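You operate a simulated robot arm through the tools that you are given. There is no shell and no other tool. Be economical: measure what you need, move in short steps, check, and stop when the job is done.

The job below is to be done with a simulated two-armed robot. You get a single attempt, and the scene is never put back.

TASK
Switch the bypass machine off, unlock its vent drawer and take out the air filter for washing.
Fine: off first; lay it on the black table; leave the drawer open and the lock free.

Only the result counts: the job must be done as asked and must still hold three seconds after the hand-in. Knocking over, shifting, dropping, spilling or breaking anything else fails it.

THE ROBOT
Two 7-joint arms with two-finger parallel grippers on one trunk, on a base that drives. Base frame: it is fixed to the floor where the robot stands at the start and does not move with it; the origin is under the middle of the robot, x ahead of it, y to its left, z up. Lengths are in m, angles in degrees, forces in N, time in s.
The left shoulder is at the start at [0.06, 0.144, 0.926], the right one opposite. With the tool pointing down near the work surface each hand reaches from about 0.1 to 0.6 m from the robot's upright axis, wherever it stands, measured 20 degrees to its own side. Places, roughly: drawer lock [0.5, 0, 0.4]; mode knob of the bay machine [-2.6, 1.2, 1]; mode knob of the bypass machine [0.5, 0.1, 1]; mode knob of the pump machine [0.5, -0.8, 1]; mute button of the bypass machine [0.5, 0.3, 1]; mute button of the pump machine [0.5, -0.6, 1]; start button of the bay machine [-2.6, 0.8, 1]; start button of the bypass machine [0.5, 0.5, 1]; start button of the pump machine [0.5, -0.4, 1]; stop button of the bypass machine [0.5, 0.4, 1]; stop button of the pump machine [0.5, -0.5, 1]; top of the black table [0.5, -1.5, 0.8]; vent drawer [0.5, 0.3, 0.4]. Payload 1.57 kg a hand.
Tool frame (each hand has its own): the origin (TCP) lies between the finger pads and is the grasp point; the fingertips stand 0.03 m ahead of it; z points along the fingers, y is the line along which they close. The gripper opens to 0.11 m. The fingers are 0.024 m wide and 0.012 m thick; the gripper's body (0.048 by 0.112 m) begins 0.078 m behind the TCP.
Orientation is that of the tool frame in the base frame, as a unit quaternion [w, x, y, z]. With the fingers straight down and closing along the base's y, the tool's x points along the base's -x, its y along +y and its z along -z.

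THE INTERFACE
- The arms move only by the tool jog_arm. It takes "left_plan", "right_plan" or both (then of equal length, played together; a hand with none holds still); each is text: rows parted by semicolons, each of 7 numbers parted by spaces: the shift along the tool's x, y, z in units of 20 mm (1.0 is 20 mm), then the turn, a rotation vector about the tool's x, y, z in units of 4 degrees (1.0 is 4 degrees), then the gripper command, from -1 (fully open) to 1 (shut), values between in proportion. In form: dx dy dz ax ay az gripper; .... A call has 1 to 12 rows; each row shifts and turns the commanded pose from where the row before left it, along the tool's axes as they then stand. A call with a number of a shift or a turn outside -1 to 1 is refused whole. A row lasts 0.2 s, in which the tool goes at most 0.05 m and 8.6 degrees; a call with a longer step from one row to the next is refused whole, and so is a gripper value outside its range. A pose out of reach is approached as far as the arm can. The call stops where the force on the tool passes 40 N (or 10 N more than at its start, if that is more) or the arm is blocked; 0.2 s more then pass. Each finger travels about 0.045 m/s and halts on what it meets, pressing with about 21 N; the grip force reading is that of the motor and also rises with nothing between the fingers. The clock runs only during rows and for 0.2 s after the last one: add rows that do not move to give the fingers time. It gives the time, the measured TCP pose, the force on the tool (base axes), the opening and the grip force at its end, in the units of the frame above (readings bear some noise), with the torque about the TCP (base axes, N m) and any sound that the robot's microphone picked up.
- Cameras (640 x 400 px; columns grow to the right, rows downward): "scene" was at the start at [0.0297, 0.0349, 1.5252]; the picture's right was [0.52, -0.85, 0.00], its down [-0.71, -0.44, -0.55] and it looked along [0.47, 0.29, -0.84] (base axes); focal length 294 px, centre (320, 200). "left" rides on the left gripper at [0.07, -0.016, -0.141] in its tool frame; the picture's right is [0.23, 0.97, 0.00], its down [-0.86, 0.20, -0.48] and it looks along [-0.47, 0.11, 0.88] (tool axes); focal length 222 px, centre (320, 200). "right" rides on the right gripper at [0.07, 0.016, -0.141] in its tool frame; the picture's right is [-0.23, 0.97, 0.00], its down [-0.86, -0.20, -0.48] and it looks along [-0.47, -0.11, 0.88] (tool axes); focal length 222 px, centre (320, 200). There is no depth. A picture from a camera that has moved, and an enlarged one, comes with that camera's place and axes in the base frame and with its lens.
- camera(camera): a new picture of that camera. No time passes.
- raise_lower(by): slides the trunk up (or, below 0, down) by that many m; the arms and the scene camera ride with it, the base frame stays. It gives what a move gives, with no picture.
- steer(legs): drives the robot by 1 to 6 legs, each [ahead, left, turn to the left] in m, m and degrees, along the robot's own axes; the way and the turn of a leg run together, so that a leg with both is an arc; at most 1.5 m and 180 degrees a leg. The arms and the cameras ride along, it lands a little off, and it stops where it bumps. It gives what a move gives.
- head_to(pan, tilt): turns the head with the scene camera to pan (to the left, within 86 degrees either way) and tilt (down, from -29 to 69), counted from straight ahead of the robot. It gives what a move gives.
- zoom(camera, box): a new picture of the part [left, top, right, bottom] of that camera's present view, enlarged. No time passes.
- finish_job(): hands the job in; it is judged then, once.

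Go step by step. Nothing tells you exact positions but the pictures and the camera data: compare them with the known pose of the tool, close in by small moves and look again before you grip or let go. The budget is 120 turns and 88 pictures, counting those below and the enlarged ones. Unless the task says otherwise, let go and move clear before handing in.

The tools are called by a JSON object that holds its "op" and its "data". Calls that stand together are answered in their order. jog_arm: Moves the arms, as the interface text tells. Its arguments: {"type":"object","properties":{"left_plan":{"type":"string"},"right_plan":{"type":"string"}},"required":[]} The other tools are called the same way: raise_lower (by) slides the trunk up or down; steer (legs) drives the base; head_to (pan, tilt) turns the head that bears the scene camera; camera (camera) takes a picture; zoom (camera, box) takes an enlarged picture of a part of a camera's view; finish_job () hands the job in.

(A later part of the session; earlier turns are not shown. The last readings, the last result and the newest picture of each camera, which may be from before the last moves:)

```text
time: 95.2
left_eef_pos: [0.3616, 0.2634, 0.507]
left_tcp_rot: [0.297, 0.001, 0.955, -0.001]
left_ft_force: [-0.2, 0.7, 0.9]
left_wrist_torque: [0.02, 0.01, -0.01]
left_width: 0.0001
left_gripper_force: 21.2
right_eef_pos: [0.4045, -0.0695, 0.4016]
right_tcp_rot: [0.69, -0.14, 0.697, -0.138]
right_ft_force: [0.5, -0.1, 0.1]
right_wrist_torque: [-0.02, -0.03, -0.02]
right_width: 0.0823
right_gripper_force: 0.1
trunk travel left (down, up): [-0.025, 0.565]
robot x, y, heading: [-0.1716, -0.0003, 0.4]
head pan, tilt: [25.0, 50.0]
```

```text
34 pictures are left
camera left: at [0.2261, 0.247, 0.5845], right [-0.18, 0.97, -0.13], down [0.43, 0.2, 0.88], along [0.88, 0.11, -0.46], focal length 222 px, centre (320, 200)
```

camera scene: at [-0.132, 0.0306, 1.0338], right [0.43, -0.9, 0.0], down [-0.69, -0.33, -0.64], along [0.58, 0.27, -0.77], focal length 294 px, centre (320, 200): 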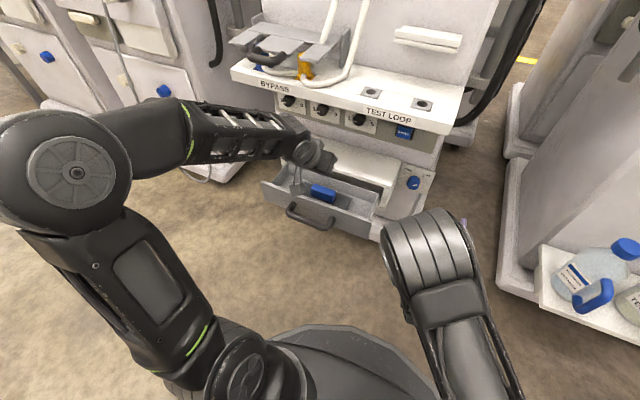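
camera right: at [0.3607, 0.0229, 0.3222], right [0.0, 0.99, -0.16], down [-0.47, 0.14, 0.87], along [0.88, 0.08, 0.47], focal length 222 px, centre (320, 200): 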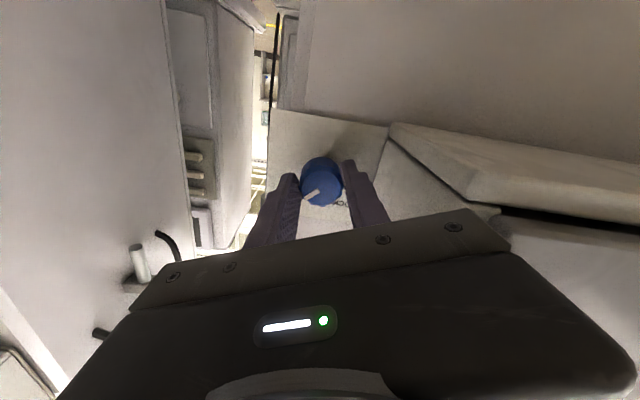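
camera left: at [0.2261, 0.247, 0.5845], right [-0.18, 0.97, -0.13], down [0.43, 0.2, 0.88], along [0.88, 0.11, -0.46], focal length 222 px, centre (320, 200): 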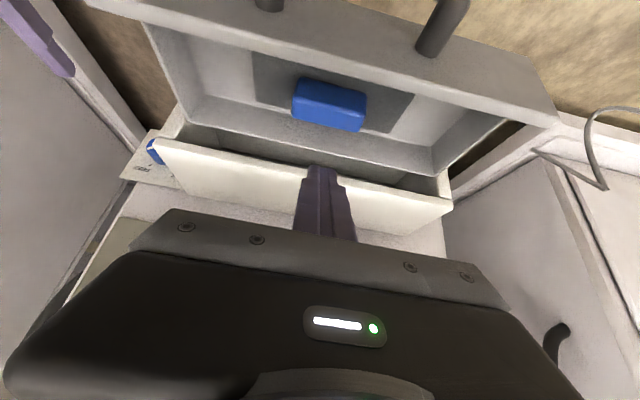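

The block slipped out; the filter is still in the drawer, in place. Let me look closer to see how the block sits.

{"op": "zoom", "data": {"camera": "left", "box": [230, 40, 430, 165]}}

{"op": "zoom", "data": {"camera": "scene", "box": [260, 150, 388, 230]}}

```text
3.20 times, centred on (330, 102) of left
camera zoom: at [0.2261, 0.247, 0.5845], right [-0.18, 0.97, -0.13], down [0.43, 0.2, 0.88], along [0.88, 0.11, -0.46], focal length 711 px, centre (288, 512)
```

zoom: 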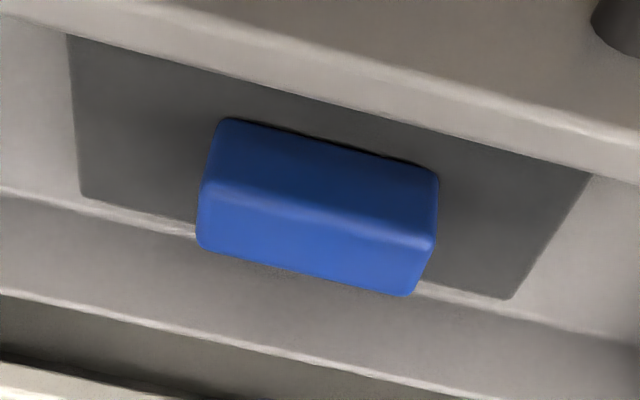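

```text
5.00 times, centred on (324, 190) of scene
camera zoom: at [-0.132, 0.0306, 1.0338], right [0.43, -0.9, 0.0], down [-0.69, -0.33, -0.64], along [0.58, 0.27, -0.77], focal length 1469 px, centre (300, 250)
```

zoom: 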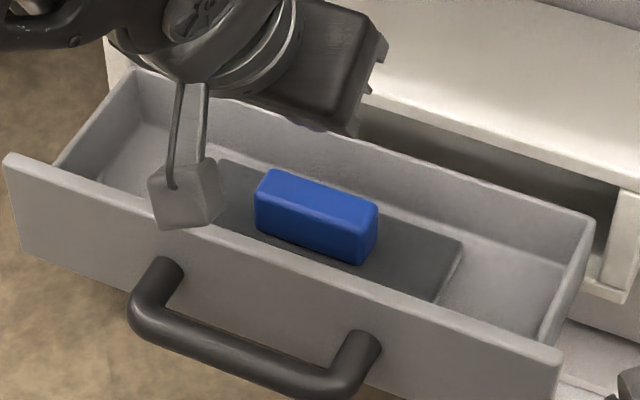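

The block spans about x 0.366–0.388, z 0.386–0.417, so the pads did lie on it, but it slipped. I reopen, go straight down to the same spot slightly deeper, and grip again for longer.

{"op": "jog_arm", "data": {"left_plan": "0 0 0 0 0 0 -1;0 0 0 0 0 0 -1;0 0 0 0 0 0 -1;0 0 0 0 0 0 -1;0 0 0 0 0 0 -1;0 0 0 0 0 0 -1;0.45 0 0.9 0 0 0 -1;0.569 0 0.822 0 0 0 -1;0.569 0 0.822 0 0 0 -1;0.569 0 0.822 0 0 0 -1;0.285 0 0.411 0 0 0 -1"}}

{"op": "jog_arm", "data": {"left_plan": "0 0 0.05 0 0 0 -0.3;0 0 0 0 0 0 0;0 0 0 0 0 0 1;0 0 0 0 0 0 1;0 0 0 0 0 0 1;0 0 0 0 0 0 1;0 0 0 0 0 0 1;0 0 0 0 0 0 1;0 0 0 0 0 0 1;0 0 0 0 0 0 1"}}

{"op": "camera", "data": {"camera": "left"}}

```text
time: 97.6
left_eef_pos: [0.3659, 0.2629, 0.4198]
left_tcp_rot: [0.298, 0.001, 0.955, 0.0]
left_ft_force: [1.0, -0.3, -0.4]
left_wrist_torque: [0.01, 0.01, 0.0]
left_width: 0.1102
left_gripper_force: 0.0
right_eef_pos: [0.4037, -0.0701, 0.4021]
right_tcp_rot: [0.689, -0.141, 0.697, -0.137]
right_ft_force: [-0.8, 0.7, -0.6]
right_wrist_torque: [0.01, 0.0, -0.01]
right_width: 0.0826
right_gripper_force: 0.0
trunk travel left (down, up): [-0.025, 0.565]
robot x, y, heading: [-0.1692, -0.0021, 0.1]
head pan, tilt: [25.0, 50.0]
```

```text
time: 99.8
left_eef_pos: [0.366, 0.2627, 0.4195]
left_tcp_rot: [0.297, 0.0, 0.955, 0.0]
left_ft_force: [-1.1, 0.0, -0.8]
left_wrist_torque: [0.01, -0.03, 0.01]
left_width: 0.0694
left_gripper_force: 21.3
right_eef_pos: [0.4039, -0.0705, 0.4023]
right_tcp_rot: [0.689, -0.14, 0.697, -0.137]
right_ft_force: [0.4, 0.1, 0.1]
right_wrist_torque: [0.03, 0.02, -0.02]
right_width: 0.0827
right_gripper_force: 0.1
trunk travel left (down, up): [-0.025, 0.565]
robot x, y, heading: [-0.1737, -0.0023, 0.3]
head pan, tilt: [25.0, 50.0]
```

```text
31 pictures are left
camera left: at [0.2307, 0.2462, 0.4961], right [-0.18, 0.97, -0.13], down [0.43, 0.2, 0.88], along [0.88, 0.11, -0.46], focal length 222 px, centre (320, 200)
```

left: 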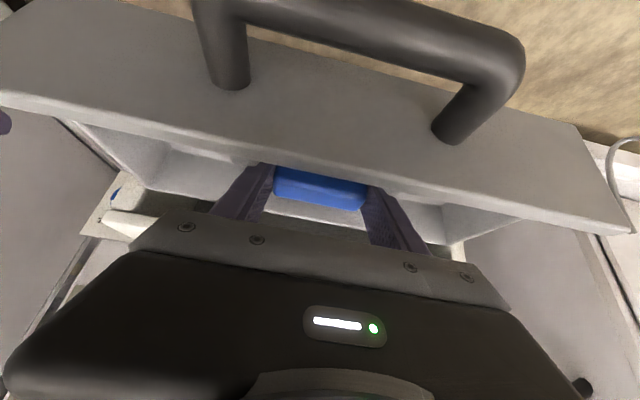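

Gripped again at 69 mm. I lift very slowly and check the force after 1 cm.

{"op": "jog_arm", "data": {"left_plan": "-0.057 0 -0.082 0 0 0 1;-0.057 0 -0.082 0 0 0 1;-0.057 0 -0.082 0 0 0 1;-0.057 0 -0.082 0 0 0 1;-0.057 0 -0.082 0 0 0 1"}}

{"op": "camera", "data": {"camera": "left"}}

```text
time: 101.0
left_eef_pos: [0.3676, 0.2636, 0.4279]
left_tcp_rot: [0.297, 0.002, 0.955, -0.001]
left_ft_force: [0.5, -0.1, -0.5]
left_wrist_torque: [0.0, 0.0, 0.01]
left_width: 0.0692
left_gripper_force: 21.4
right_eef_pos: [0.4035, -0.0705, 0.401]
right_tcp_rot: [0.689, -0.14, 0.697, -0.138]
right_ft_force: [0.4, -0.2, 0.3]
right_wrist_torque: [-0.02, -0.04, -0.01]
right_width: 0.0824
right_gripper_force: 0.0
trunk travel left (down, up): [-0.025, 0.565]
robot x, y, heading: [-0.1723, -0.0018, 0.1]
head pan, tilt: [25.0, 50.0]
```

```text
30 pictures are left
camera left: at [0.2321, 0.2468, 0.5054], right [-0.18, 0.97, -0.13], down [0.43, 0.2, 0.88], along [0.88, 0.11, -0.46], focal length 222 px, centre (320, 200)
```

left: 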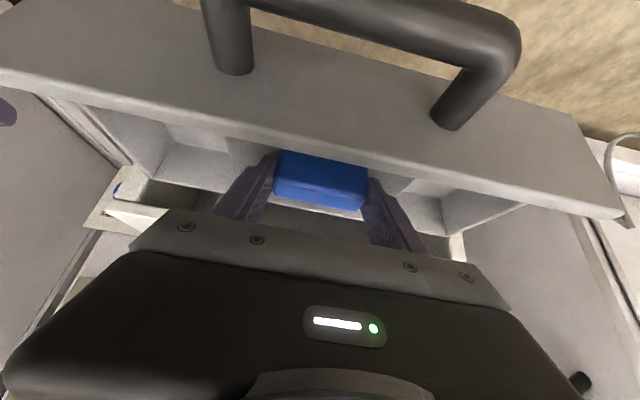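

The block rises with the hand this time. I continue up slowly and check.

{"op": "jog_arm", "data": {"left_plan": "-0.1 0 -0.15 0 0 0 1;-0.1 0 -0.15 0 0 0 1;-0.1 0 -0.15 0 0 0 1;-0.1 0 -0.15 0 0 0 1;-0.1 0 -0.15 0 0 0 1;-0.1 0 -0.15 0 0 0 1"}}

{"op": "camera", "data": {"camera": "left"}}

{"op": "zoom", "data": {"camera": "scene", "box": [260, 140, 388, 220]}}

```text
time: 102.4
left_eef_pos: [0.367, 0.2642, 0.4497]
left_tcp_rot: [0.297, 0.002, 0.955, -0.001]
left_ft_force: [0.3, -0.2, -0.8]
left_wrist_torque: [-0.03, 0.04, 0.03]
left_width: 0.0696
left_gripper_force: 21.5
right_eef_pos: [0.4038, -0.0698, 0.4013]
right_tcp_rot: [0.689, -0.14, 0.697, -0.139]
right_ft_force: [0.4, 0.5, 0.6]
right_wrist_torque: [-0.04, 0.03, 0.01]
right_width: 0.0826
right_gripper_force: 0.0
trunk travel left (down, up): [-0.025, 0.565]
robot x, y, heading: [-0.1708, -0.001, 0.1]
head pan, tilt: [25.0, 50.0]
```

```text
29 pictures are left
camera left: at [0.2309, 0.2471, 0.5272], right [-0.18, 0.97, -0.13], down [0.43, 0.2, 0.88], along [0.88, 0.11, -0.46], focal length 222 px, centre (320, 200)
```

left: 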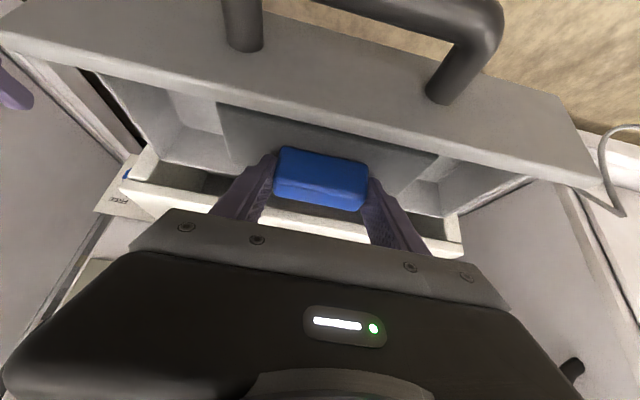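

```text
5.00 times, centred on (324, 180) of scene
camera zoom: at [-0.1321, 0.0306, 1.0338], right [0.43, -0.9, 0.0], down [-0.69, -0.33, -0.64], along [0.58, 0.27, -0.77], focal length 1469 px, centre (300, 300)
```

zoom: 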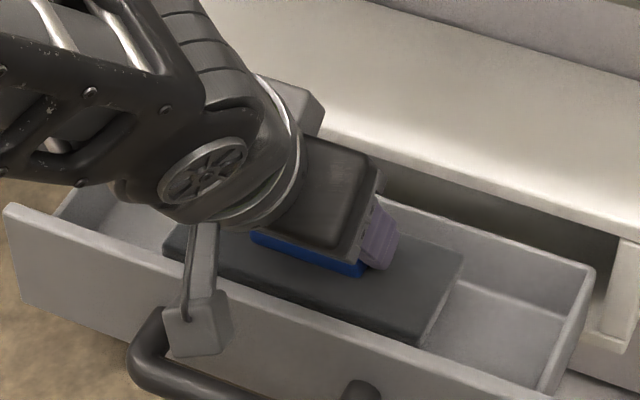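

The filter is coming up level. I continue slowly up another 6 cm, still straight.

{"op": "jog_arm", "data": {"left_plan": "-0.1 0 -0.15 0 0 0 1;-0.14 0 -0.205 0 0 0 1;-0.14 0 -0.205 0 0 0 1;-0.14 0 -0.205 0 0 0 1;-0.14 0 -0.205 0 0 0 1;-0.14 0 -0.205 0 0 0 1;-0.14 0 -0.205 0 0 0 1;-0.14 0 -0.205 0 0 0 1;-0.14 0 -0.205 0 0 0 1;-0.14 0 -0.205 0 0 0 1;-0.14 0 -0.205 0 0 0 1;-0.1 0 -0.15 0 0 0 1"}}

{"op": "camera", "data": {"camera": "scene"}}

```text
time: 105.0
left_eef_pos: [0.3679, 0.2632, 0.5059]
left_tcp_rot: [0.297, 0.002, 0.955, 0.0]
left_ft_force: [0.1, -0.5, -0.6]
left_wrist_torque: [0.0, 0.0, -0.04]
left_width: 0.0695
left_gripper_force: 20.9
right_eef_pos: [0.4036, -0.0691, 0.4013]
right_tcp_rot: [0.689, -0.141, 0.697, -0.137]
right_ft_force: [0.5, -0.1, 0.5]
right_wrist_torque: [-0.02, 0.0, 0.0]
right_width: 0.0827
right_gripper_force: 0.0
trunk travel left (down, up): [-0.025, 0.565]
robot x, y, heading: [-0.1727, 0.0004, 0.4]
head pan, tilt: [25.0, 50.0]
```

```text
27 pictures are left
camera scene: at [-0.1321, 0.0306, 1.0338], right [0.43, -0.9, 0.0], down [-0.69, -0.33, -0.64], along [0.58, 0.27, -0.77], focal length 294 px, centre (320, 200)
```

scene: 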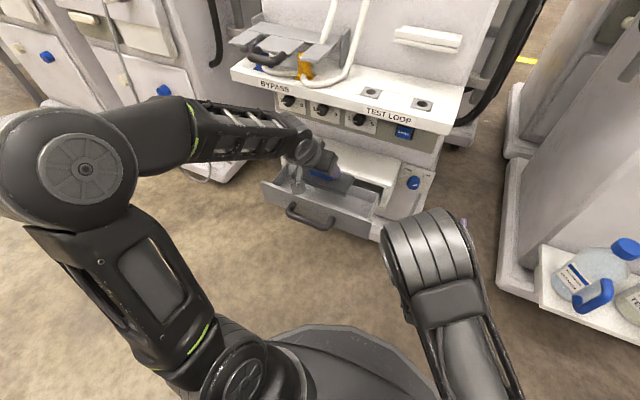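

Clear of the drawer wall by roughly 1.5 cm; 2.5 cm more up, then I drive back slowly in short legs.

{"op": "jog_arm", "data": {"left_plan": "-0.1 0 -0.15 0 0 0 1;-0.14 0 -0.205 0 0 0 1;-0.14 0 -0.205 0 0 0 1;-0.14 0 -0.205 0 0 0 1;-0.14 0 -0.205 0 0 0 1;-0.1 0 -0.15 0 0 0 1"}}

{"op": "steer", "data": {"legs": [[-0.15, 0, 0]]}}

{"op": "camera", "data": {"camera": "scene"}}

```text
time: 106.4
left_eef_pos: [0.365, 0.2638, 0.5329]
left_tcp_rot: [0.298, 0.001, 0.954, 0.0]
left_ft_force: [-0.1, 0.0, -0.8]
left_wrist_torque: [0.0, -0.01, 0.03]
left_width: 0.0693
left_gripper_force: 21.2
right_eef_pos: [0.4043, -0.0701, 0.401]
right_tcp_rot: [0.689, -0.141, 0.697, -0.138]
right_ft_force: [-0.1, 0.2, 0.1]
right_wrist_torque: [0.02, 0.02, 0.02]
right_width: 0.0827
right_gripper_force: 0.0
trunk travel left (down, up): [-0.025, 0.565]
robot x, y, heading: [-0.1707, 0.0001, 0.1]
head pan, tilt: [25.0, 50.0]
```

```text
time: 107.8
left_eef_pos: [0.2158, 0.2636, 0.5333]
left_tcp_rot: [0.297, 0.003, 0.955, -0.001]
left_ft_force: [-0.3, 0.1, -0.7]
left_wrist_torque: [-0.04, 0.01, 0.01]
left_width: 0.0694
left_gripper_force: 21.1
right_eef_pos: [0.2532, -0.0724, 0.4016]
right_tcp_rot: [0.689, -0.138, 0.697, -0.139]
right_ft_force: [0.2, -0.1, -0.4]
right_wrist_torque: [0.01, 0.01, 0.0]
right_width: 0.0827
right_gripper_force: 0.1
trunk travel left (down, up): [-0.025, 0.565]
robot x, y, heading: [-0.322, -0.0016, -0.1]
head pan, tilt: [25.0, 50.0]
```

```text
26 pictures are left
camera scene: at [-0.2822, 0.0301, 1.0338], right [0.42, -0.91, 0.0], down [-0.69, -0.33, -0.64], along [0.58, 0.27, -0.77], focal length 294 px, centre (320, 200)
```

scene: 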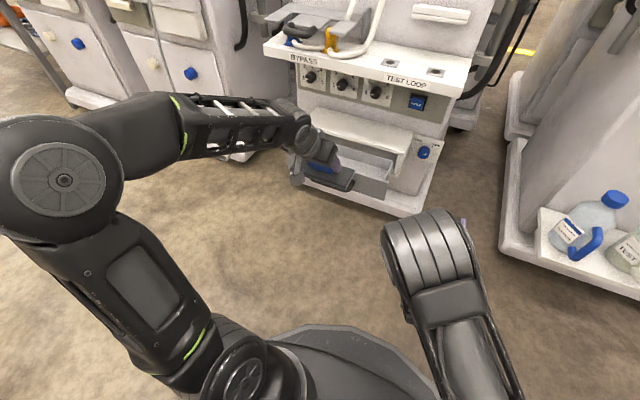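

The filter is out and the drawer stays open. I back off further, raise the trunk, and strafe right toward the black table.

{"op": "steer", "data": {"legs": [[-0.35, 0, 0]]}}

{"op": "raise_lower", "data": {"by": 0.3}}

{"op": "raise_lower", "data": {"by": 0.2}}

{"op": "camera", "data": {"camera": "left"}}

{"op": "head_to", "data": {"pan": -50, "tilt": 35}}

{"op": "camera", "data": {"camera": "scene"}}

```text
time: 110.0
left_eef_pos: [-0.1224, 0.2598, 0.5343]
left_tcp_rot: [0.297, 0.005, 0.955, -0.002]
left_ft_force: [-0.2, -0.2, -0.3]
left_wrist_torque: [-0.03, -0.03, -0.02]
left_width: 0.0697
left_gripper_force: 20.6
right_eef_pos: [-0.0867, -0.0731, 0.4018]
right_tcp_rot: [0.689, -0.137, 0.698, -0.14]
right_ft_force: [-0.5, 0.0, -0.4]
right_wrist_torque: [-0.01, 0.0, 0.0]
right_width: 0.0825
right_gripper_force: 0.1
trunk travel left (down, up): [-0.025, 0.565]
robot x, y, heading: [-0.6632, 0.001, -0.3]
head pan, tilt: [25.0, 50.0]
```

```text
time: 113.0
left_eef_pos: [-0.1214, 0.2609, 0.8337]
left_tcp_rot: [0.297, 0.005, 0.955, -0.001]
left_ft_force: [-0.2, 0.2, -0.7]
left_wrist_torque: [-0.03, 0.0, 0.0]
left_width: 0.0696
left_gripper_force: 21.5
right_eef_pos: [-0.0854, -0.0737, 0.701]
right_tcp_rot: [0.689, -0.138, 0.698, -0.14]
right_ft_force: [-0.7, -0.4, 0.1]
right_wrist_torque: [0.01, -0.03, 0.0]
right_width: 0.0824
right_gripper_force: 0.1
trunk travel left (down, up): [-0.325, 0.265]
robot x, y, heading: [-0.6625, -0.0025, -0.1]
head pan, tilt: [25.0, 50.0]
```

```text
time: 115.2
left_eef_pos: [-0.1226, 0.2613, 1.0319]
left_tcp_rot: [0.297, 0.005, 0.955, -0.001]
left_ft_force: [-1.0, -0.8, -0.9]
left_wrist_torque: [0.01, -0.01, -0.02]
left_width: 0.0695
left_gripper_force: 20.9
right_eef_pos: [-0.0857, -0.074, 0.9016]
right_tcp_rot: [0.689, -0.139, 0.697, -0.139]
right_ft_force: [0.0, -0.2, -0.1]
right_wrist_torque: [-0.01, -0.01, -0.03]
right_width: 0.0826
right_gripper_force: 0.1
trunk travel left (down, up): [-0.525, 0.065]
robot x, y, heading: [-0.6577, -0.0023, -0.1]
head pan, tilt: [25.0, 50.0]
```

```text
25 pictures are left
camera left: at [-0.2578, 0.2449, 1.11], right [-0.18, 0.98, -0.13], down [0.43, 0.19, 0.88], along [0.88, 0.1, -0.46], focal length 222 px, centre (320, 200)
```

left: 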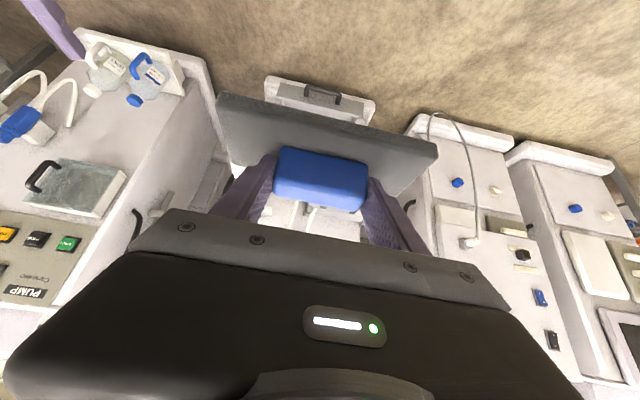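

```text
time: 116.7
left_eef_pos: [-0.1223, 0.2608, 1.0321]
left_tcp_rot: [0.298, 0.005, 0.955, -0.001]
left_ft_force: [0.4, 0.3, -0.9]
left_wrist_torque: [-0.03, 0.03, 0.01]
left_width: 0.0695
left_gripper_force: 20.6
right_eef_pos: [-0.0848, -0.0737, 0.9013]
right_tcp_rot: [0.689, -0.138, 0.697, -0.14]
right_ft_force: [1.1, 0.7, -0.5]
right_wrist_torque: [0.0, -0.01, 0.02]
right_width: 0.0825
right_gripper_force: 0.1
trunk travel left (down, up): [-0.525, 0.065]
robot x, y, heading: [-0.6588, -0.0028, 0.1]
head pan, tilt: [-50.0, 35.0]
```

```text
24 pictures are left
camera scene: at [-0.6345, -0.0699, 1.5556], right [-0.77, -0.64, 0.0], down [-0.37, 0.44, -0.82], along [0.53, -0.63, -0.57], focal length 294 px, centre (320, 200)
```

scene: 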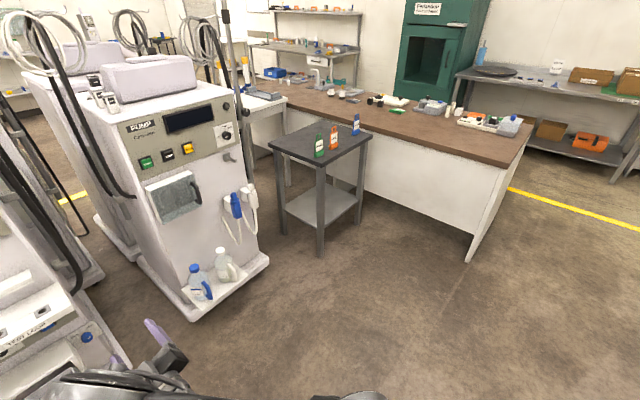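

The filter is held well. The black table carries three bottles along its near edge; I need their exact places and heights before choosing the approach.

{"op": "zoom", "data": {"camera": "scene", "box": [240, 90, 440, 215]}}

```text
3.20 times, centred on (340, 152) of scene
camera zoom: at [-0.6345, -0.0699, 1.5556], right [-0.77, -0.64, 0.0], down [-0.37, 0.44, -0.82], along [0.53, -0.63, -0.57], focal length 940 px, centre (256, 352)
```

zoom: 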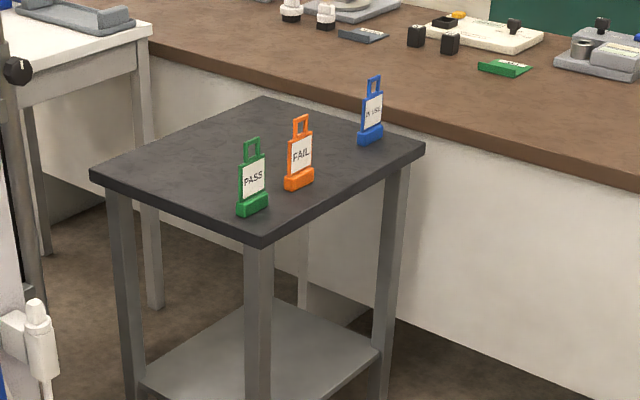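

The things on the table are three tags about 15 cm tall at [0.354,−1.24], [0.355,−1.375], [0.38,−1.65]; the table spans x 0.26–0.68, y −1.67…−1.15, and a bench lies at y<−1.85. I plan to lay the filter at about [0.60, −1.30], heading −10°. First I raise the right hand above tag height and lift the trunk a bit.

{"op": "jog_arm", "data": {"right_plan": "-0.92 -0.38 0 0 0 0 -0.5;-0.92 -0.38 0 0 0 0 -0.5;-0.92 -0.38 0 0 0 0 -0.5;-0.92 -0.38 0 0 0 0 -0.5;-0.92 -0.38 0 0 0 0 -0.5;-0.92 -0.38 0 0 0 0 -0.5;-0.92 -0.38 0 0 0 0 -0.5;-0.92 -0.38 0 0 0 0 -0.5;-0.92 -0.38 0 0 0 0 -0.5;-0.92 -0.38 0 0 0 0 -0.5;-0.92 -0.38 0 0 0 0 -0.5;-0.92 -0.38 0 0 0 0 -0.5"}}

{"op": "raise_lower", "data": {"by": 0.06}}

{"op": "steer", "data": {"legs": [[0, -0.7, 0], [0, -0.7, 0]]}}

{"op": "head_to", "data": {"pan": 0, "tilt": 35}}

{"op": "camera", "data": {"camera": "scene"}}

```text
time: 119.3
left_eef_pos: [-0.1229, 0.2614, 1.0326]
left_tcp_rot: [0.298, 0.005, 0.955, 0.0]
left_ft_force: [-0.2, 0.3, -0.9]
left_wrist_torque: [0.0, 0.0, -0.01]
left_width: 0.0695
left_gripper_force: 20.9
right_eef_pos: [-0.0813, -0.0712, 1.1388]
right_tcp_rot: [0.689, -0.138, 0.698, -0.139]
right_ft_force: [-0.4, 0.2, -0.6]
right_wrist_torque: [-0.01, -0.01, 0.0]
right_width: 0.0826
right_gripper_force: 0.0
trunk travel left (down, up): [-0.525, 0.065]
robot x, y, heading: [-0.6608, 0.0021, -0.2]
head pan, tilt: [-50.0, 35.0]
```

```text
time: 120.3
left_eef_pos: [-0.1214, 0.2606, 1.0919]
left_tcp_rot: [0.296, 0.005, 0.955, -0.002]
left_ft_force: [0.0, -0.3, -1.0]
left_wrist_torque: [0.02, -0.03, -0.01]
left_width: 0.0693
left_gripper_force: 21.0
right_eef_pos: [-0.0807, -0.0709, 1.1986]
right_tcp_rot: [0.689, -0.138, 0.698, -0.14]
right_ft_force: [0.1, 0.7, 0.8]
right_wrist_torque: [0.01, -0.02, 0.0]
right_width: 0.0825
right_gripper_force: 0.0
trunk travel left (down, up): [-0.585, 0.005]
robot x, y, heading: [-0.6597, 0.001, -0.4]
head pan, tilt: [-50.0, 35.0]
```

```text
time: 127.5
left_eef_pos: [-0.1172, -1.1291, 1.0937]
left_tcp_rot: [0.297, -0.002, 0.955, 0.001]
left_ft_force: [0.3, 1.1, 0.0]
left_wrist_torque: [0.02, 0.04, -0.02]
left_width: 0.0696
left_gripper_force: 21.0
right_eef_pos: [-0.0718, -1.4622, 1.1991]
right_tcp_rot: [0.69, -0.144, 0.696, -0.135]
right_ft_force: [0.1, 0.8, -0.5]
right_wrist_torque: [-0.01, -0.01, -0.01]
right_width: 0.0825
right_gripper_force: 0.0
trunk travel left (down, up): [-0.585, 0.005]
robot x, y, heading: [-0.6546, -1.3957, 0.8]
head pan, tilt: [-50.0, 35.0]
```

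```text
time: 128.7
left_eef_pos: [-0.1172, -1.1302, 1.0933]
left_tcp_rot: [0.298, -0.002, 0.955, 0.001]
left_ft_force: [-0.5, -0.3, 0.4]
left_wrist_torque: [0.0, -0.05, 0.0]
left_width: 0.0694
left_gripper_force: 21.0
right_eef_pos: [-0.0719, -1.4615, 1.1989]
right_tcp_rot: [0.69, -0.144, 0.696, -0.135]
right_ft_force: [-0.2, 0.0, -0.2]
right_wrist_torque: [-0.01, 0.0, -0.03]
right_width: 0.0826
right_gripper_force: 0.2
trunk travel left (down, up): [-0.585, 0.005]
robot x, y, heading: [-0.6541, -1.3958, 0.7]
head pan, tilt: [0.0, 35.0]
```

```text
22 pictures are left
camera scene: at [-0.5947, -1.3991, 1.6156], right [0.01, -1.0, 0.0], down [-0.57, -0.01, -0.82], along [0.82, 0.01, -0.57], focal length 294 px, centre (320, 200)
```

scene: 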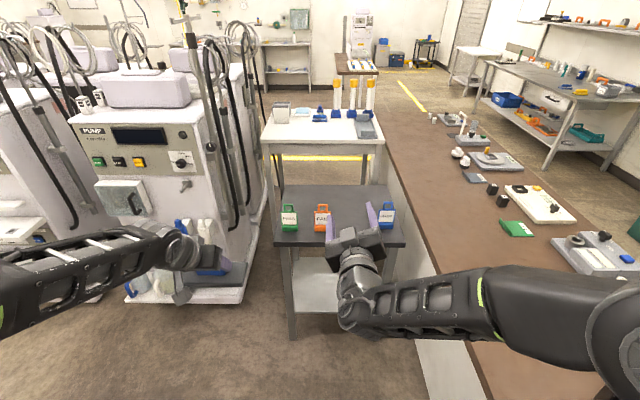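

The head-on view refines the table to y −1.72…−1.21 with tags at y −1.257, −1.396, −1.67 (x≈0.35–0.38). Target is now [0.60, −1.34] at heading −15°. I extend the left arm gently and turn.

{"op": "jog_arm", "data": {"left_plan": "-0.387 -0.26 0.268 0 0 0 1;-0.387 -0.26 0.268 0 0 0 1;-0.387 -0.26 0.268 0 0 0 1;-0.387 -0.26 0.268 0 0 0 1;-0.387 -0.26 0.268 0 0 0 1;-0.387 -0.26 0.268 0 0 0 1;-0.387 -0.26 0.268 0 0 0 1;-0.387 -0.26 0.268 0 0 0 1;-0.387 -0.26 0.268 0 0 0 1;-0.387 -0.26 0.268 0 0 0 1;-0.387 -0.26 0.268 0 0 0 1;-0.387 -0.26 0.268 0 0 0 1"}}

{"op": "steer", "data": {"legs": [[0, 0, -15.7]]}}

{"op": "camera", "data": {"camera": "scene"}}

```text
time: 131.3
left_eef_pos: [-0.0038, -1.1928, 1.0918]
left_tcp_rot: [0.297, -0.002, 0.955, 0.002]
left_ft_force: [0.2, -0.3, -1.1]
left_wrist_torque: [-0.04, 0.03, 0.01]
left_width: 0.0692
left_gripper_force: 21.9
right_eef_pos: [-0.0719, -1.461, 1.1992]
right_tcp_rot: [0.69, -0.143, 0.697, -0.137]
right_ft_force: [-0.2, -0.7, -0.2]
right_wrist_torque: [0.02, -0.01, 0.01]
right_width: 0.0825
right_gripper_force: 0.1
trunk travel left (down, up): [-0.585, 0.005]
robot x, y, heading: [-0.6512, -1.3951, 0.8]
head pan, tilt: [0.0, 35.0]
```

```text
time: 132.6
left_eef_pos: [0.0271, -1.3777, 1.0927]
left_tcp_rot: [0.295, 0.131, 0.946, -0.04]
left_ft_force: [0.6, 0.2, -0.8]
left_wrist_torque: [0.0, -0.02, 0.02]
left_width: 0.0696
left_gripper_force: 20.9
right_eef_pos: [-0.1115, -1.6186, 1.1991]
right_tcp_rot: [0.665, -0.046, 0.71, -0.229]
right_ft_force: [-0.3, -1.5, 0.4]
right_wrist_torque: [0.01, 0.02, 0.03]
right_width: 0.0828
right_gripper_force: 0.1
trunk travel left (down, up): [-0.585, 0.005]
robot x, y, heading: [-0.6504, -1.3987, -15.0]
head pan, tilt: [0.0, 35.0]
```

```text
21 pictures are left
camera scene: at [-0.5968, -1.4154, 1.6156], right [-0.26, -0.96, 0.0], down [-0.55, 0.15, -0.82], along [0.79, -0.21, -0.57], focal length 294 px, centre (320, 200)
```

scene: 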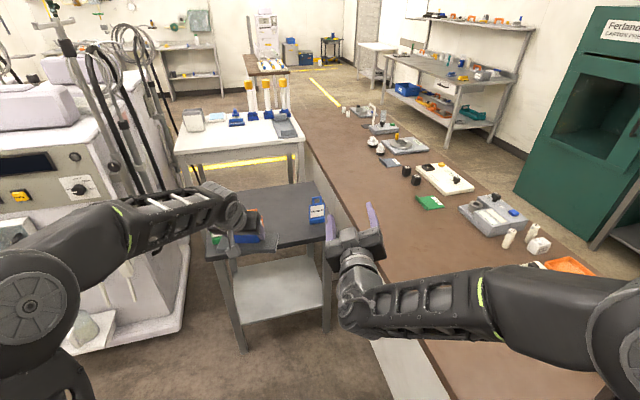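

Now drive: left 0.185 m first, then ahead 0.3 m, and look.

{"op": "steer", "data": {"legs": [[0, 0.185, 0], [0.3, 0, 0]]}}

{"op": "camera", "data": {"camera": "scene"}}

```text
time: 135.8
left_eef_pos: [0.3544, -1.2738, 1.0918]
left_tcp_rot: [0.294, 0.131, 0.946, -0.04]
left_ft_force: [0.6, -0.6, -0.2]
left_wrist_torque: [-0.02, -0.01, 0.0]
left_width: 0.0696
left_gripper_force: 21.0
right_eef_pos: [0.2156, -1.5129, 1.2001]
right_tcp_rot: [0.664, -0.044, 0.71, -0.229]
right_ft_force: [0.5, -0.7, 0.2]
right_wrist_torque: [0.0, -0.04, -0.02]
right_width: 0.0823
right_gripper_force: 0.0
trunk travel left (down, up): [-0.585, 0.005]
robot x, y, heading: [-0.3297, -1.2909, -15.4]
head pan, tilt: [0.0, 35.0]
```

```text
20 pictures are left
camera scene: at [-0.2694, -1.3102, 1.6155], right [-0.27, -0.96, 0.0], down [-0.55, 0.15, -0.82], along [0.79, -0.22, -0.57], focal length 294 px, centre (320, 200)
```

scene: 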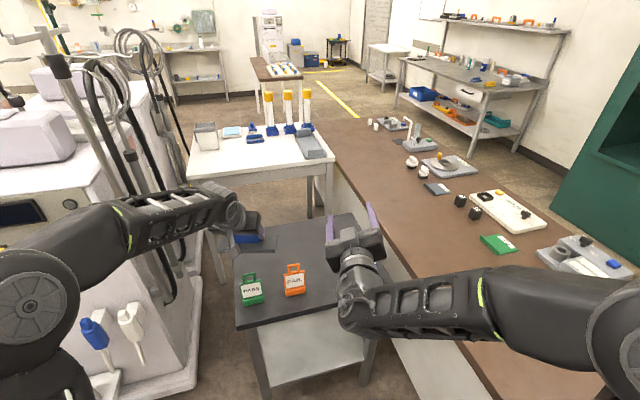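

Everything lines up: 0.24 m straight ahead brings the filter over the free back part of the table, well above the tags.

{"op": "steer", "data": {"legs": [[0.24, 0, 0]]}}

{"op": "head_to", "data": {"pan": 8, "tilt": 45}}

{"op": "camera", "data": {"camera": "scene"}}

{"op": "camera", "data": {"camera": "left"}}

```text
time: 137.5
left_eef_pos: [0.5853, -1.3387, 1.0914]
left_tcp_rot: [0.294, 0.131, 0.946, -0.041]
left_ft_force: [-0.2, 0.0, -0.2]
left_wrist_torque: [0.02, -0.02, -0.04]
left_width: 0.0694
left_gripper_force: 21.2
right_eef_pos: [0.4463, -1.5781, 1.1988]
right_tcp_rot: [0.664, -0.044, 0.71, -0.23]
right_ft_force: [0.7, -0.5, -0.1]
right_wrist_torque: [0.04, 0.01, -0.01]
right_width: 0.0823
right_gripper_force: 0.2
trunk travel left (down, up): [-0.585, 0.005]
robot x, y, heading: [-0.0955, -1.3538, -15.5]
head pan, tilt: [0.0, 35.0]
```

```text
time: 138.2
left_eef_pos: [0.5843, -1.3384, 1.0924]
left_tcp_rot: [0.295, 0.132, 0.946, -0.041]
left_ft_force: [0.7, 0.7, -0.1]
left_wrist_torque: [-0.05, -0.01, 0.03]
left_width: 0.0691
left_gripper_force: 21.6
right_eef_pos: [0.4458, -1.5778, 1.1991]
right_tcp_rot: [0.664, -0.044, 0.71, -0.23]
right_ft_force: [0.0, 0.6, -0.1]
right_wrist_torque: [-0.01, 0.01, -0.02]
right_width: 0.0827
right_gripper_force: 0.1
trunk travel left (down, up): [-0.585, 0.005]
robot x, y, heading: [-0.0959, -1.3565, -15.3]
head pan, tilt: [8.0, 45.0]
```

```text
19 pictures are left
camera scene: at [-0.0442, -1.3607, 1.6008], right [-0.13, -0.99, 0.0], down [-0.7, 0.09, -0.71], along [0.7, -0.09, -0.71], focal length 294 px, centre (320, 200)
```

scene: 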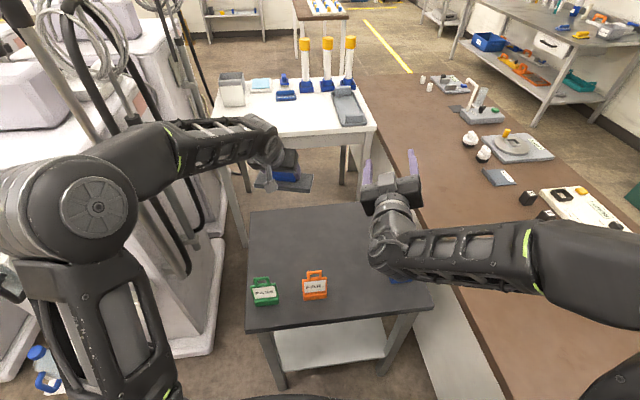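

```text
18 pictures are left
camera left: at [0.4491, -1.3166, 1.169], right [0.09, 0.99, -0.13], down [0.47, 0.07, 0.88], along [0.88, -0.14, -0.46], focal length 222 px, centre (320, 200)
```

left: 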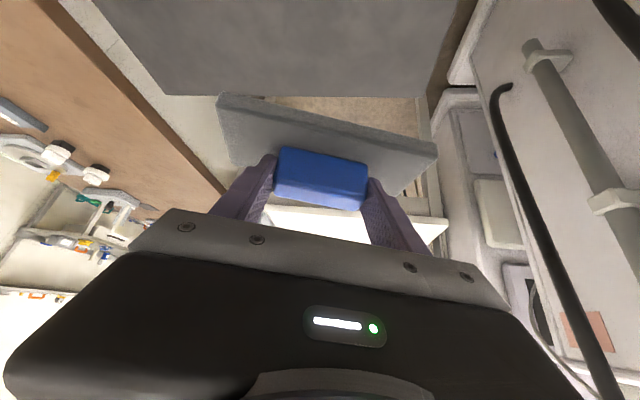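

The filter centre is over about [0.595, −1.34], fully inside the table (x 0.285–0.73, y −1.71…−1.20). I lower the left hand by arm only, keeping the right arm high.

{"op": "jog_arm", "data": {"left_plan": "0.285 0 0.411 0 0 0 1;0.285 0 0.411 0 0 0 1;0.285 0 0.411 0 0 0 1;0.285 0 0.411 0 0 0 1;0.285 0 0.411 0 0 0 1;0.285 0 0.411 0 0 0 1;0.285 0 0.411 0 0 0 1;0.285 0 0.411 0 0 0 1;0.285 0 0.411 0 0 0 1;0.285 0 0.411 0 0 0 1;0.285 0 0.411 0 0 0 1;0.285 0 0.411 0 0 0 1"}}

{"op": "camera", "data": {"camera": "scene"}}

```text
time: 140.8
left_eef_pos: [0.5839, -1.3398, 0.9713]
left_tcp_rot: [0.294, 0.132, 0.946, -0.04]
left_ft_force: [0.1, 0.0, 0.4]
left_wrist_torque: [0.0, 0.02, 0.01]
left_width: 0.0694
left_gripper_force: 21.0
right_eef_pos: [0.445, -1.5783, 1.1983]
right_tcp_rot: [0.664, -0.044, 0.71, -0.23]
right_ft_force: [0.5, -0.4, 0.2]
right_wrist_torque: [0.01, 0.01, -0.01]
right_width: 0.0827
right_gripper_force: 0.0
trunk travel left (down, up): [-0.585, 0.005]
robot x, y, heading: [-0.0981, -1.3611, -15.5]
head pan, tilt: [8.0, 45.0]
```

```text
17 pictures are left
camera scene: at [-0.0439, -1.3609, 1.6007], right [-0.13, -0.99, 0.0], down [-0.7, 0.09, -0.71], along [0.7, -0.09, -0.71], focal length 294 px, centre (320, 200)
```

scene: 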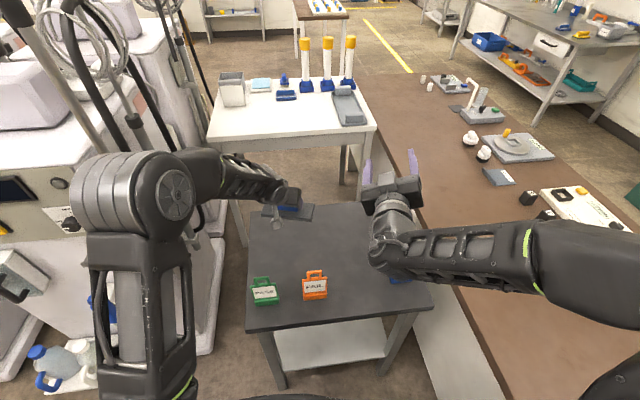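

Clear so far. Lowering another 9 cm.

{"op": "jog_arm", "data": {"left_plan": "0.285 0 0.411 0 0 0 1;0.285 0 0.411 0 0 0 1;0.285 0 0.411 0 0 0 1;0.285 0 0.411 0 0 0 1;0.285 0 0.411 0 0 0 1;0.285 0 0.411 0 0 0 1;0.285 0 0.411 0 0 0 1;0.285 0 0.411 0 0 0 1;0.285 0 0.411 0 0 0 1"}}

{"op": "camera", "data": {"camera": "scene"}}

{"op": "camera", "data": {"camera": "left"}}

```text
time: 142.8
left_eef_pos: [0.5841, -1.3365, 0.881]
left_tcp_rot: [0.295, 0.131, 0.946, -0.041]
left_ft_force: [-0.2, -0.6, -1.4]
left_wrist_torque: [0.0, 0.0, 0.01]
left_width: 0.0691
left_gripper_force: 21.2
right_eef_pos: [0.4457, -1.5782, 1.198]
right_tcp_rot: [0.664, -0.045, 0.71, -0.229]
right_ft_force: [-0.2, -0.1, 1.0]
right_wrist_torque: [0.01, -0.01, 0.01]
right_width: 0.0823
right_gripper_force: 0.1
trunk travel left (down, up): [-0.585, 0.005]
robot x, y, heading: [-0.096, -1.3557, -15.2]
head pan, tilt: [8.0, 45.0]
```

```text
16 pictures are left
camera scene: at [-0.0438, -1.3607, 1.6007], right [-0.13, -0.99, 0.0], down [-0.7, 0.09, -0.71], along [0.7, -0.09, -0.71], focal length 294 px, centre (320, 200)
```

scene: 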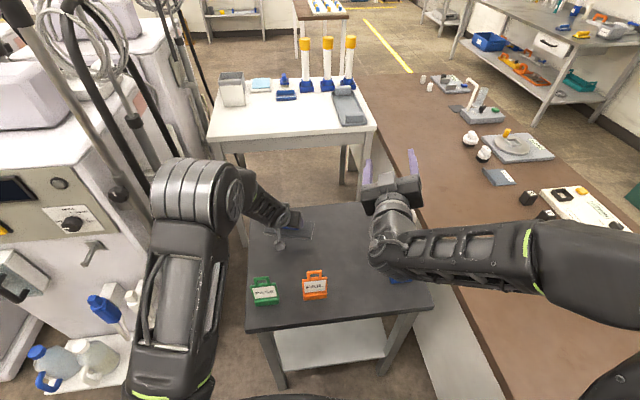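

```text
15 pictures are left
camera left: at [0.4489, -1.3151, 0.9587], right [0.09, 0.99, -0.13], down [0.47, 0.07, 0.88], along [0.88, -0.14, -0.46], focal length 222 px, centre (320, 200)
```

left: 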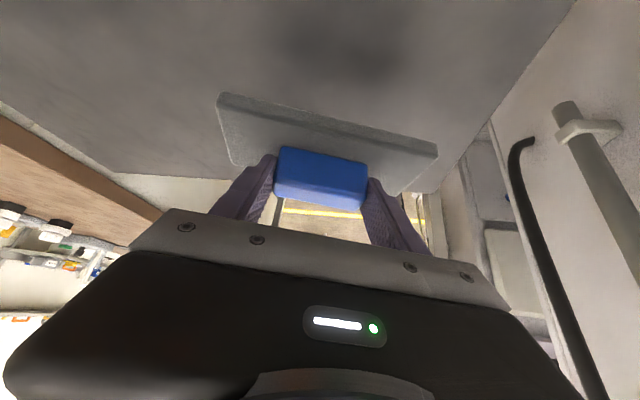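

About 2–3 cm left. I lower in 3 mm rows until the table pushes back.

{"op": "jog_arm", "data": {"left_plan": "0.0855 0 0.123 0 0 0 1;0.0855 0 0.123 0 0 0 1;0.0855 0 0.123 0 0 0 1;0.0855 0 0.123 0 0 0 1;0.0855 0 0.123 0 0 0 1;0.0855 0 0.123 0 0 0 1"}}

{"op": "jog_arm", "data": {"left_plan": "0.0855 0 0.123 0 0 0 1;0.057 0 0.082 0 0 0 1"}}

```text
time: 144.2
left_eef_pos: [0.5838, -1.3378, 0.8628]
left_tcp_rot: [0.294, 0.132, 0.946, -0.04]
left_ft_force: [0.3, -0.5, 0.0]
left_wrist_torque: [-0.02, -0.04, -0.01]
left_width: 0.0694
left_gripper_force: 21.3
right_eef_pos: [0.4449, -1.578, 1.1987]
right_tcp_rot: [0.664, -0.044, 0.71, -0.23]
right_ft_force: [-0.3, -1.3, 0.5]
right_wrist_torque: [0.0, -0.03, 0.01]
right_width: 0.0824
right_gripper_force: 0.1
trunk travel left (down, up): [-0.585, 0.005]
robot x, y, heading: [-0.0948, -1.3547, -15.5]
head pan, tilt: [8.0, 45.0]
```

```text
time: 144.8
left_eef_pos: [0.5852, -1.3386, 0.8584]
left_tcp_rot: [0.295, 0.131, 0.946, -0.04]
left_ft_force: [0.1, -0.2, -0.9]
left_wrist_torque: [0.01, -0.01, -0.01]
left_width: 0.0695
left_gripper_force: 21.2
right_eef_pos: [0.4451, -1.5783, 1.1978]
right_tcp_rot: [0.664, -0.044, 0.71, -0.23]
right_ft_force: [-0.1, 0.2, 0.5]
right_wrist_torque: [-0.01, 0.01, -0.02]
right_width: 0.0826
right_gripper_force: 0.0
trunk travel left (down, up): [-0.585, 0.005]
robot x, y, heading: [-0.0969, -1.3536, -15.2]
head pan, tilt: [8.0, 45.0]
```

{"op": "jog_arm", "data": {"left_plan": "0.057 0 0.082 0 0 0 1;0.057 0 0.082 0 0 0 1"}}

{"op": "jog_arm", "data": {"left_plan": "0.057 0 0.082 0 0 0 1;0.057 0 0.082 0 0 0 1"}}

{"op": "camera", "data": {"camera": "left"}}

```text
time: 145.4
left_eef_pos: [0.5831, -1.3382, 0.8551]
left_tcp_rot: [0.295, 0.131, 0.945, -0.041]
left_ft_force: [-0.7, 0.3, -0.2]
left_wrist_torque: [0.02, -0.02, -0.03]
left_width: 0.0693
left_gripper_force: 20.8
right_eef_pos: [0.4452, -1.5786, 1.199]
right_tcp_rot: [0.664, -0.044, 0.71, -0.232]
right_ft_force: [0.4, 0.4, 0.4]
right_wrist_torque: [0.02, 0.0, -0.03]
right_width: 0.0824
right_gripper_force: 0.1
trunk travel left (down, up): [-0.585, 0.005]
robot x, y, heading: [-0.0976, -1.3561, -15.2]
head pan, tilt: [8.0, 45.0]
```

```text
time: 146.0
left_eef_pos: [0.5849, -1.3367, 0.8509]
left_tcp_rot: [0.294, 0.133, 0.946, -0.041]
left_ft_force: [0.4, -0.4, -0.4]
left_wrist_torque: [-0.01, 0.01, 0.0]
left_width: 0.0695
left_gripper_force: 21.3
right_eef_pos: [0.4451, -1.5779, 1.1991]
right_tcp_rot: [0.664, -0.044, 0.71, -0.232]
right_ft_force: [1.0, 0.3, 0.7]
right_wrist_torque: [0.0, 0.0, 0.01]
right_width: 0.0825
right_gripper_force: 0.0
trunk travel left (down, up): [-0.585, 0.005]
robot x, y, heading: [-0.0971, -1.3554, -15.5]
head pan, tilt: [8.0, 45.0]
```

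```text
14 pictures are left
camera left: at [0.4487, -1.3158, 0.928], right [0.09, 0.99, -0.13], down [0.47, 0.07, 0.88], along [0.88, -0.14, -0.46], focal length 222 px, centre (320, 200)
```

left: 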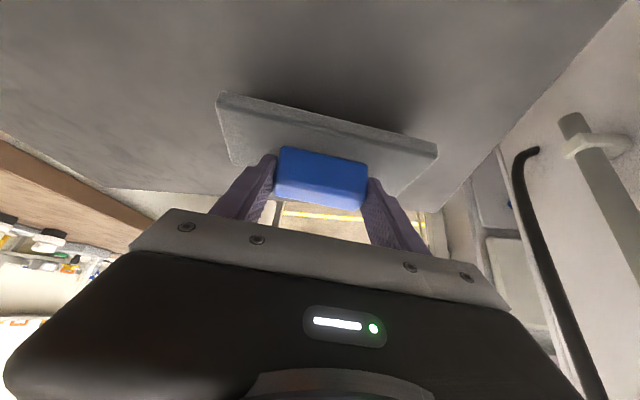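

Not in contact yet; the shadow under it is narrowing. Continuing in small steps.

{"op": "jog_arm", "data": {"left_plan": "0.057 0 0.082 0 0 0 1;0.057 0 0.082 0 0 0 1"}}

{"op": "jog_arm", "data": {"left_plan": "0.057 0 0.082 0 0 0 1;0.057 0 0.082 0 0 0 1"}}

{"op": "zoom", "data": {"camera": "left", "box": [190, 70, 470, 245]}}

```text
time: 146.6
left_eef_pos: [0.5826, -1.3366, 0.8462]
left_tcp_rot: [0.295, 0.132, 0.946, -0.041]
left_ft_force: [-0.3, -0.5, -0.2]
left_wrist_torque: [0.06, -0.04, 0.01]
left_width: 0.0693
left_gripper_force: 21.3
right_eef_pos: [0.445, -1.5783, 1.1991]
right_tcp_rot: [0.664, -0.043, 0.71, -0.231]
right_ft_force: [-0.8, -0.3, 0.5]
right_wrist_torque: [0.0, 0.03, -0.02]
right_width: 0.0827
right_gripper_force: 0.1
trunk travel left (down, up): [-0.585, 0.005]
robot x, y, heading: [-0.0936, -1.3559, -15.4]
head pan, tilt: [8.0, 45.0]
```

```text
time: 147.2
left_eef_pos: [0.5825, -1.3375, 0.8427]
left_tcp_rot: [0.294, 0.133, 0.946, -0.042]
left_ft_force: [0.0, 0.0, -0.5]
left_wrist_torque: [-0.01, -0.01, 0.0]
left_width: 0.0693
left_gripper_force: 21.2
right_eef_pos: [0.4447, -1.5781, 1.1987]
right_tcp_rot: [0.664, -0.044, 0.71, -0.231]
right_ft_force: [0.0, -0.1, -0.4]
right_wrist_torque: [-0.01, -0.01, 0.0]
right_width: 0.0825
right_gripper_force: 0.2
trunk travel left (down, up): [-0.585, 0.005]
robot x, y, heading: [-0.0983, -1.3559, -15.4]
head pan, tilt: [8.0, 45.0]
```

```text
2.29 times, centred on (330, 158) of left
camera zoom: at [0.4474, -1.3164, 0.9206], right [0.09, 0.99, -0.13], down [0.47, 0.07, 0.88], along [0.88, -0.14, -0.46], focal length 508 px, centre (297, 297)
```

zoom: 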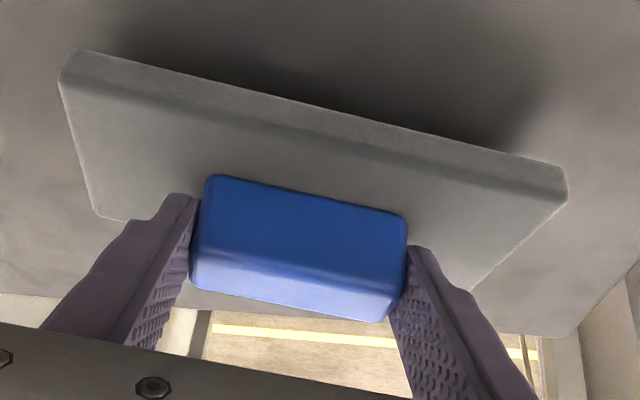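

{"op": "jog_arm", "data": {"left_plan": "0.057 0 0.082 0 0 0 1;0.057 0 0.082 0 0 0 1;0.057 0 0.082 0 0 0 1"}}

{"op": "jog_arm", "data": {"left_plan": "0.057 0 0.082 0 0 0 1;0.057 0 0.082 0 0 0 1"}}

{"op": "zoom", "data": {"camera": "left", "box": [190, 70, 470, 245]}}

```text
time: 148.0
left_eef_pos: [0.5836, -1.3369, 0.8351]
left_tcp_rot: [0.295, 0.132, 0.946, -0.041]
left_ft_force: [1.0, 0.0, -0.3]
left_wrist_torque: [-0.02, -0.04, -0.01]
left_width: 0.0695
left_gripper_force: 20.5
right_eef_pos: [0.4446, -1.5786, 1.1992]
right_tcp_rot: [0.664, -0.044, 0.71, -0.23]
right_ft_force: [-1.0, -0.4, -0.4]
right_wrist_torque: [0.0, 0.0, -0.03]
right_width: 0.0824
right_gripper_force: 0.0
trunk travel left (down, up): [-0.585, 0.005]
robot x, y, heading: [-0.0956, -1.3539, -15.5]
head pan, tilt: [8.0, 45.0]
```

```text
time: 148.6
left_eef_pos: [0.5844, -1.3372, 0.8338]
left_tcp_rot: [0.294, 0.133, 0.945, -0.042]
left_ft_force: [0.7, -1.0, -0.1]
left_wrist_torque: [0.03, 0.01, 0.01]
left_width: 0.0693
left_gripper_force: 20.9
right_eef_pos: [0.445, -1.5781, 1.1982]
right_tcp_rot: [0.664, -0.044, 0.71, -0.231]
right_ft_force: [-0.4, 0.5, 0.0]
right_wrist_torque: [0.04, 0.03, 0.0]
right_width: 0.0824
right_gripper_force: 0.1
trunk travel left (down, up): [-0.585, 0.005]
robot x, y, heading: [-0.0997, -1.3561, -15.4]
head pan, tilt: [8.0, 45.0]
```

```text
2.29 times, centred on (330, 158) of left
camera zoom: at [0.449, -1.3161, 0.9111], right [0.09, 0.99, -0.13], down [0.47, 0.07, 0.88], along [0.88, -0.14, -0.46], focal length 508 px, centre (297, 297)
```

zoom: 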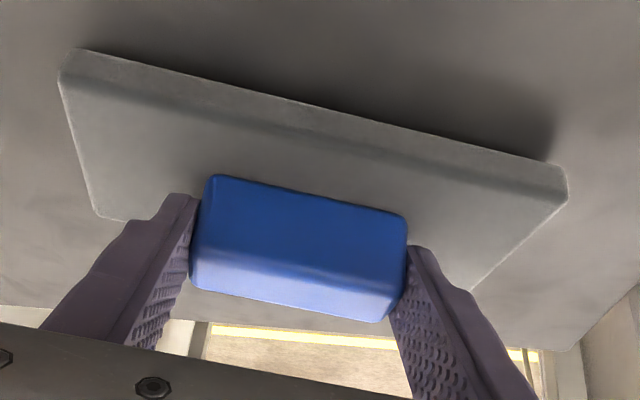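

{"op": "jog_arm", "data": {"left_plan": "0.057 0 0.082 0 0 0 1;0.057 0 0.082 0 0 0 1;0.057 0 0.082 0 0 0 1"}}

{"op": "jog_arm", "data": {"left_plan": "0.057 0 0.082 0 0 0 1;0.057 0 0.082 0 0 0 1;0.057 0 0.082 0 0 0 1"}}

{"op": "zoom", "data": {"camera": "left", "box": [190, 70, 470, 245]}}

```text
time: 149.4
left_eef_pos: [0.5845, -1.3378, 0.8287]
left_tcp_rot: [0.296, 0.132, 0.945, -0.04]
left_ft_force: [-0.7, 1.6, 6.7]
left_wrist_torque: [0.32, 0.21, 0.02]
left_width: 0.0694
left_gripper_force: 20.9
right_eef_pos: [0.4445, -1.5775, 1.1992]
right_tcp_rot: [0.664, -0.044, 0.709, -0.232]
right_ft_force: [0.4, -0.3, 0.1]
right_wrist_torque: [-0.03, 0.01, -0.01]
right_width: 0.0823
right_gripper_force: 0.1
trunk travel left (down, up): [-0.585, 0.005]
robot x, y, heading: [-0.0933, -1.3561, -15.4]
head pan, tilt: [8.0, 45.0]
```

```text
time: 150.2
left_eef_pos: [0.585, -1.3376, 0.8267]
left_tcp_rot: [0.299, 0.131, 0.944, -0.042]
left_ft_force: [-3.0, 2.5, 34.6]
left_wrist_torque: [0.04, 0.08, 0.05]
left_width: 0.0695
left_gripper_force: 21.4
right_eef_pos: [0.4417, -1.5781, 1.1995]
right_tcp_rot: [0.665, -0.044, 0.709, -0.229]
right_ft_force: [-0.1, -0.4, 0.6]
right_wrist_torque: [-0.01, 0.01, 0.01]
right_width: 0.0824
right_gripper_force: 0.0
trunk travel left (down, up): [-0.585, 0.005]
robot x, y, heading: [-0.0934, -1.3555, -15.4]
head pan, tilt: [8.0, 45.0]
```

```text
2.29 times, centred on (330, 158) of left
camera zoom: at [0.4488, -1.3159, 0.9025], right [0.09, 0.99, -0.13], down [0.46, 0.08, 0.88], along [0.88, -0.14, -0.45], focal length 508 px, centre (297, 297)
```

zoom: 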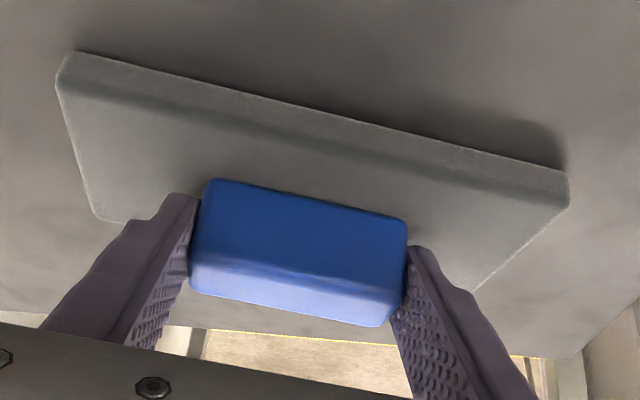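

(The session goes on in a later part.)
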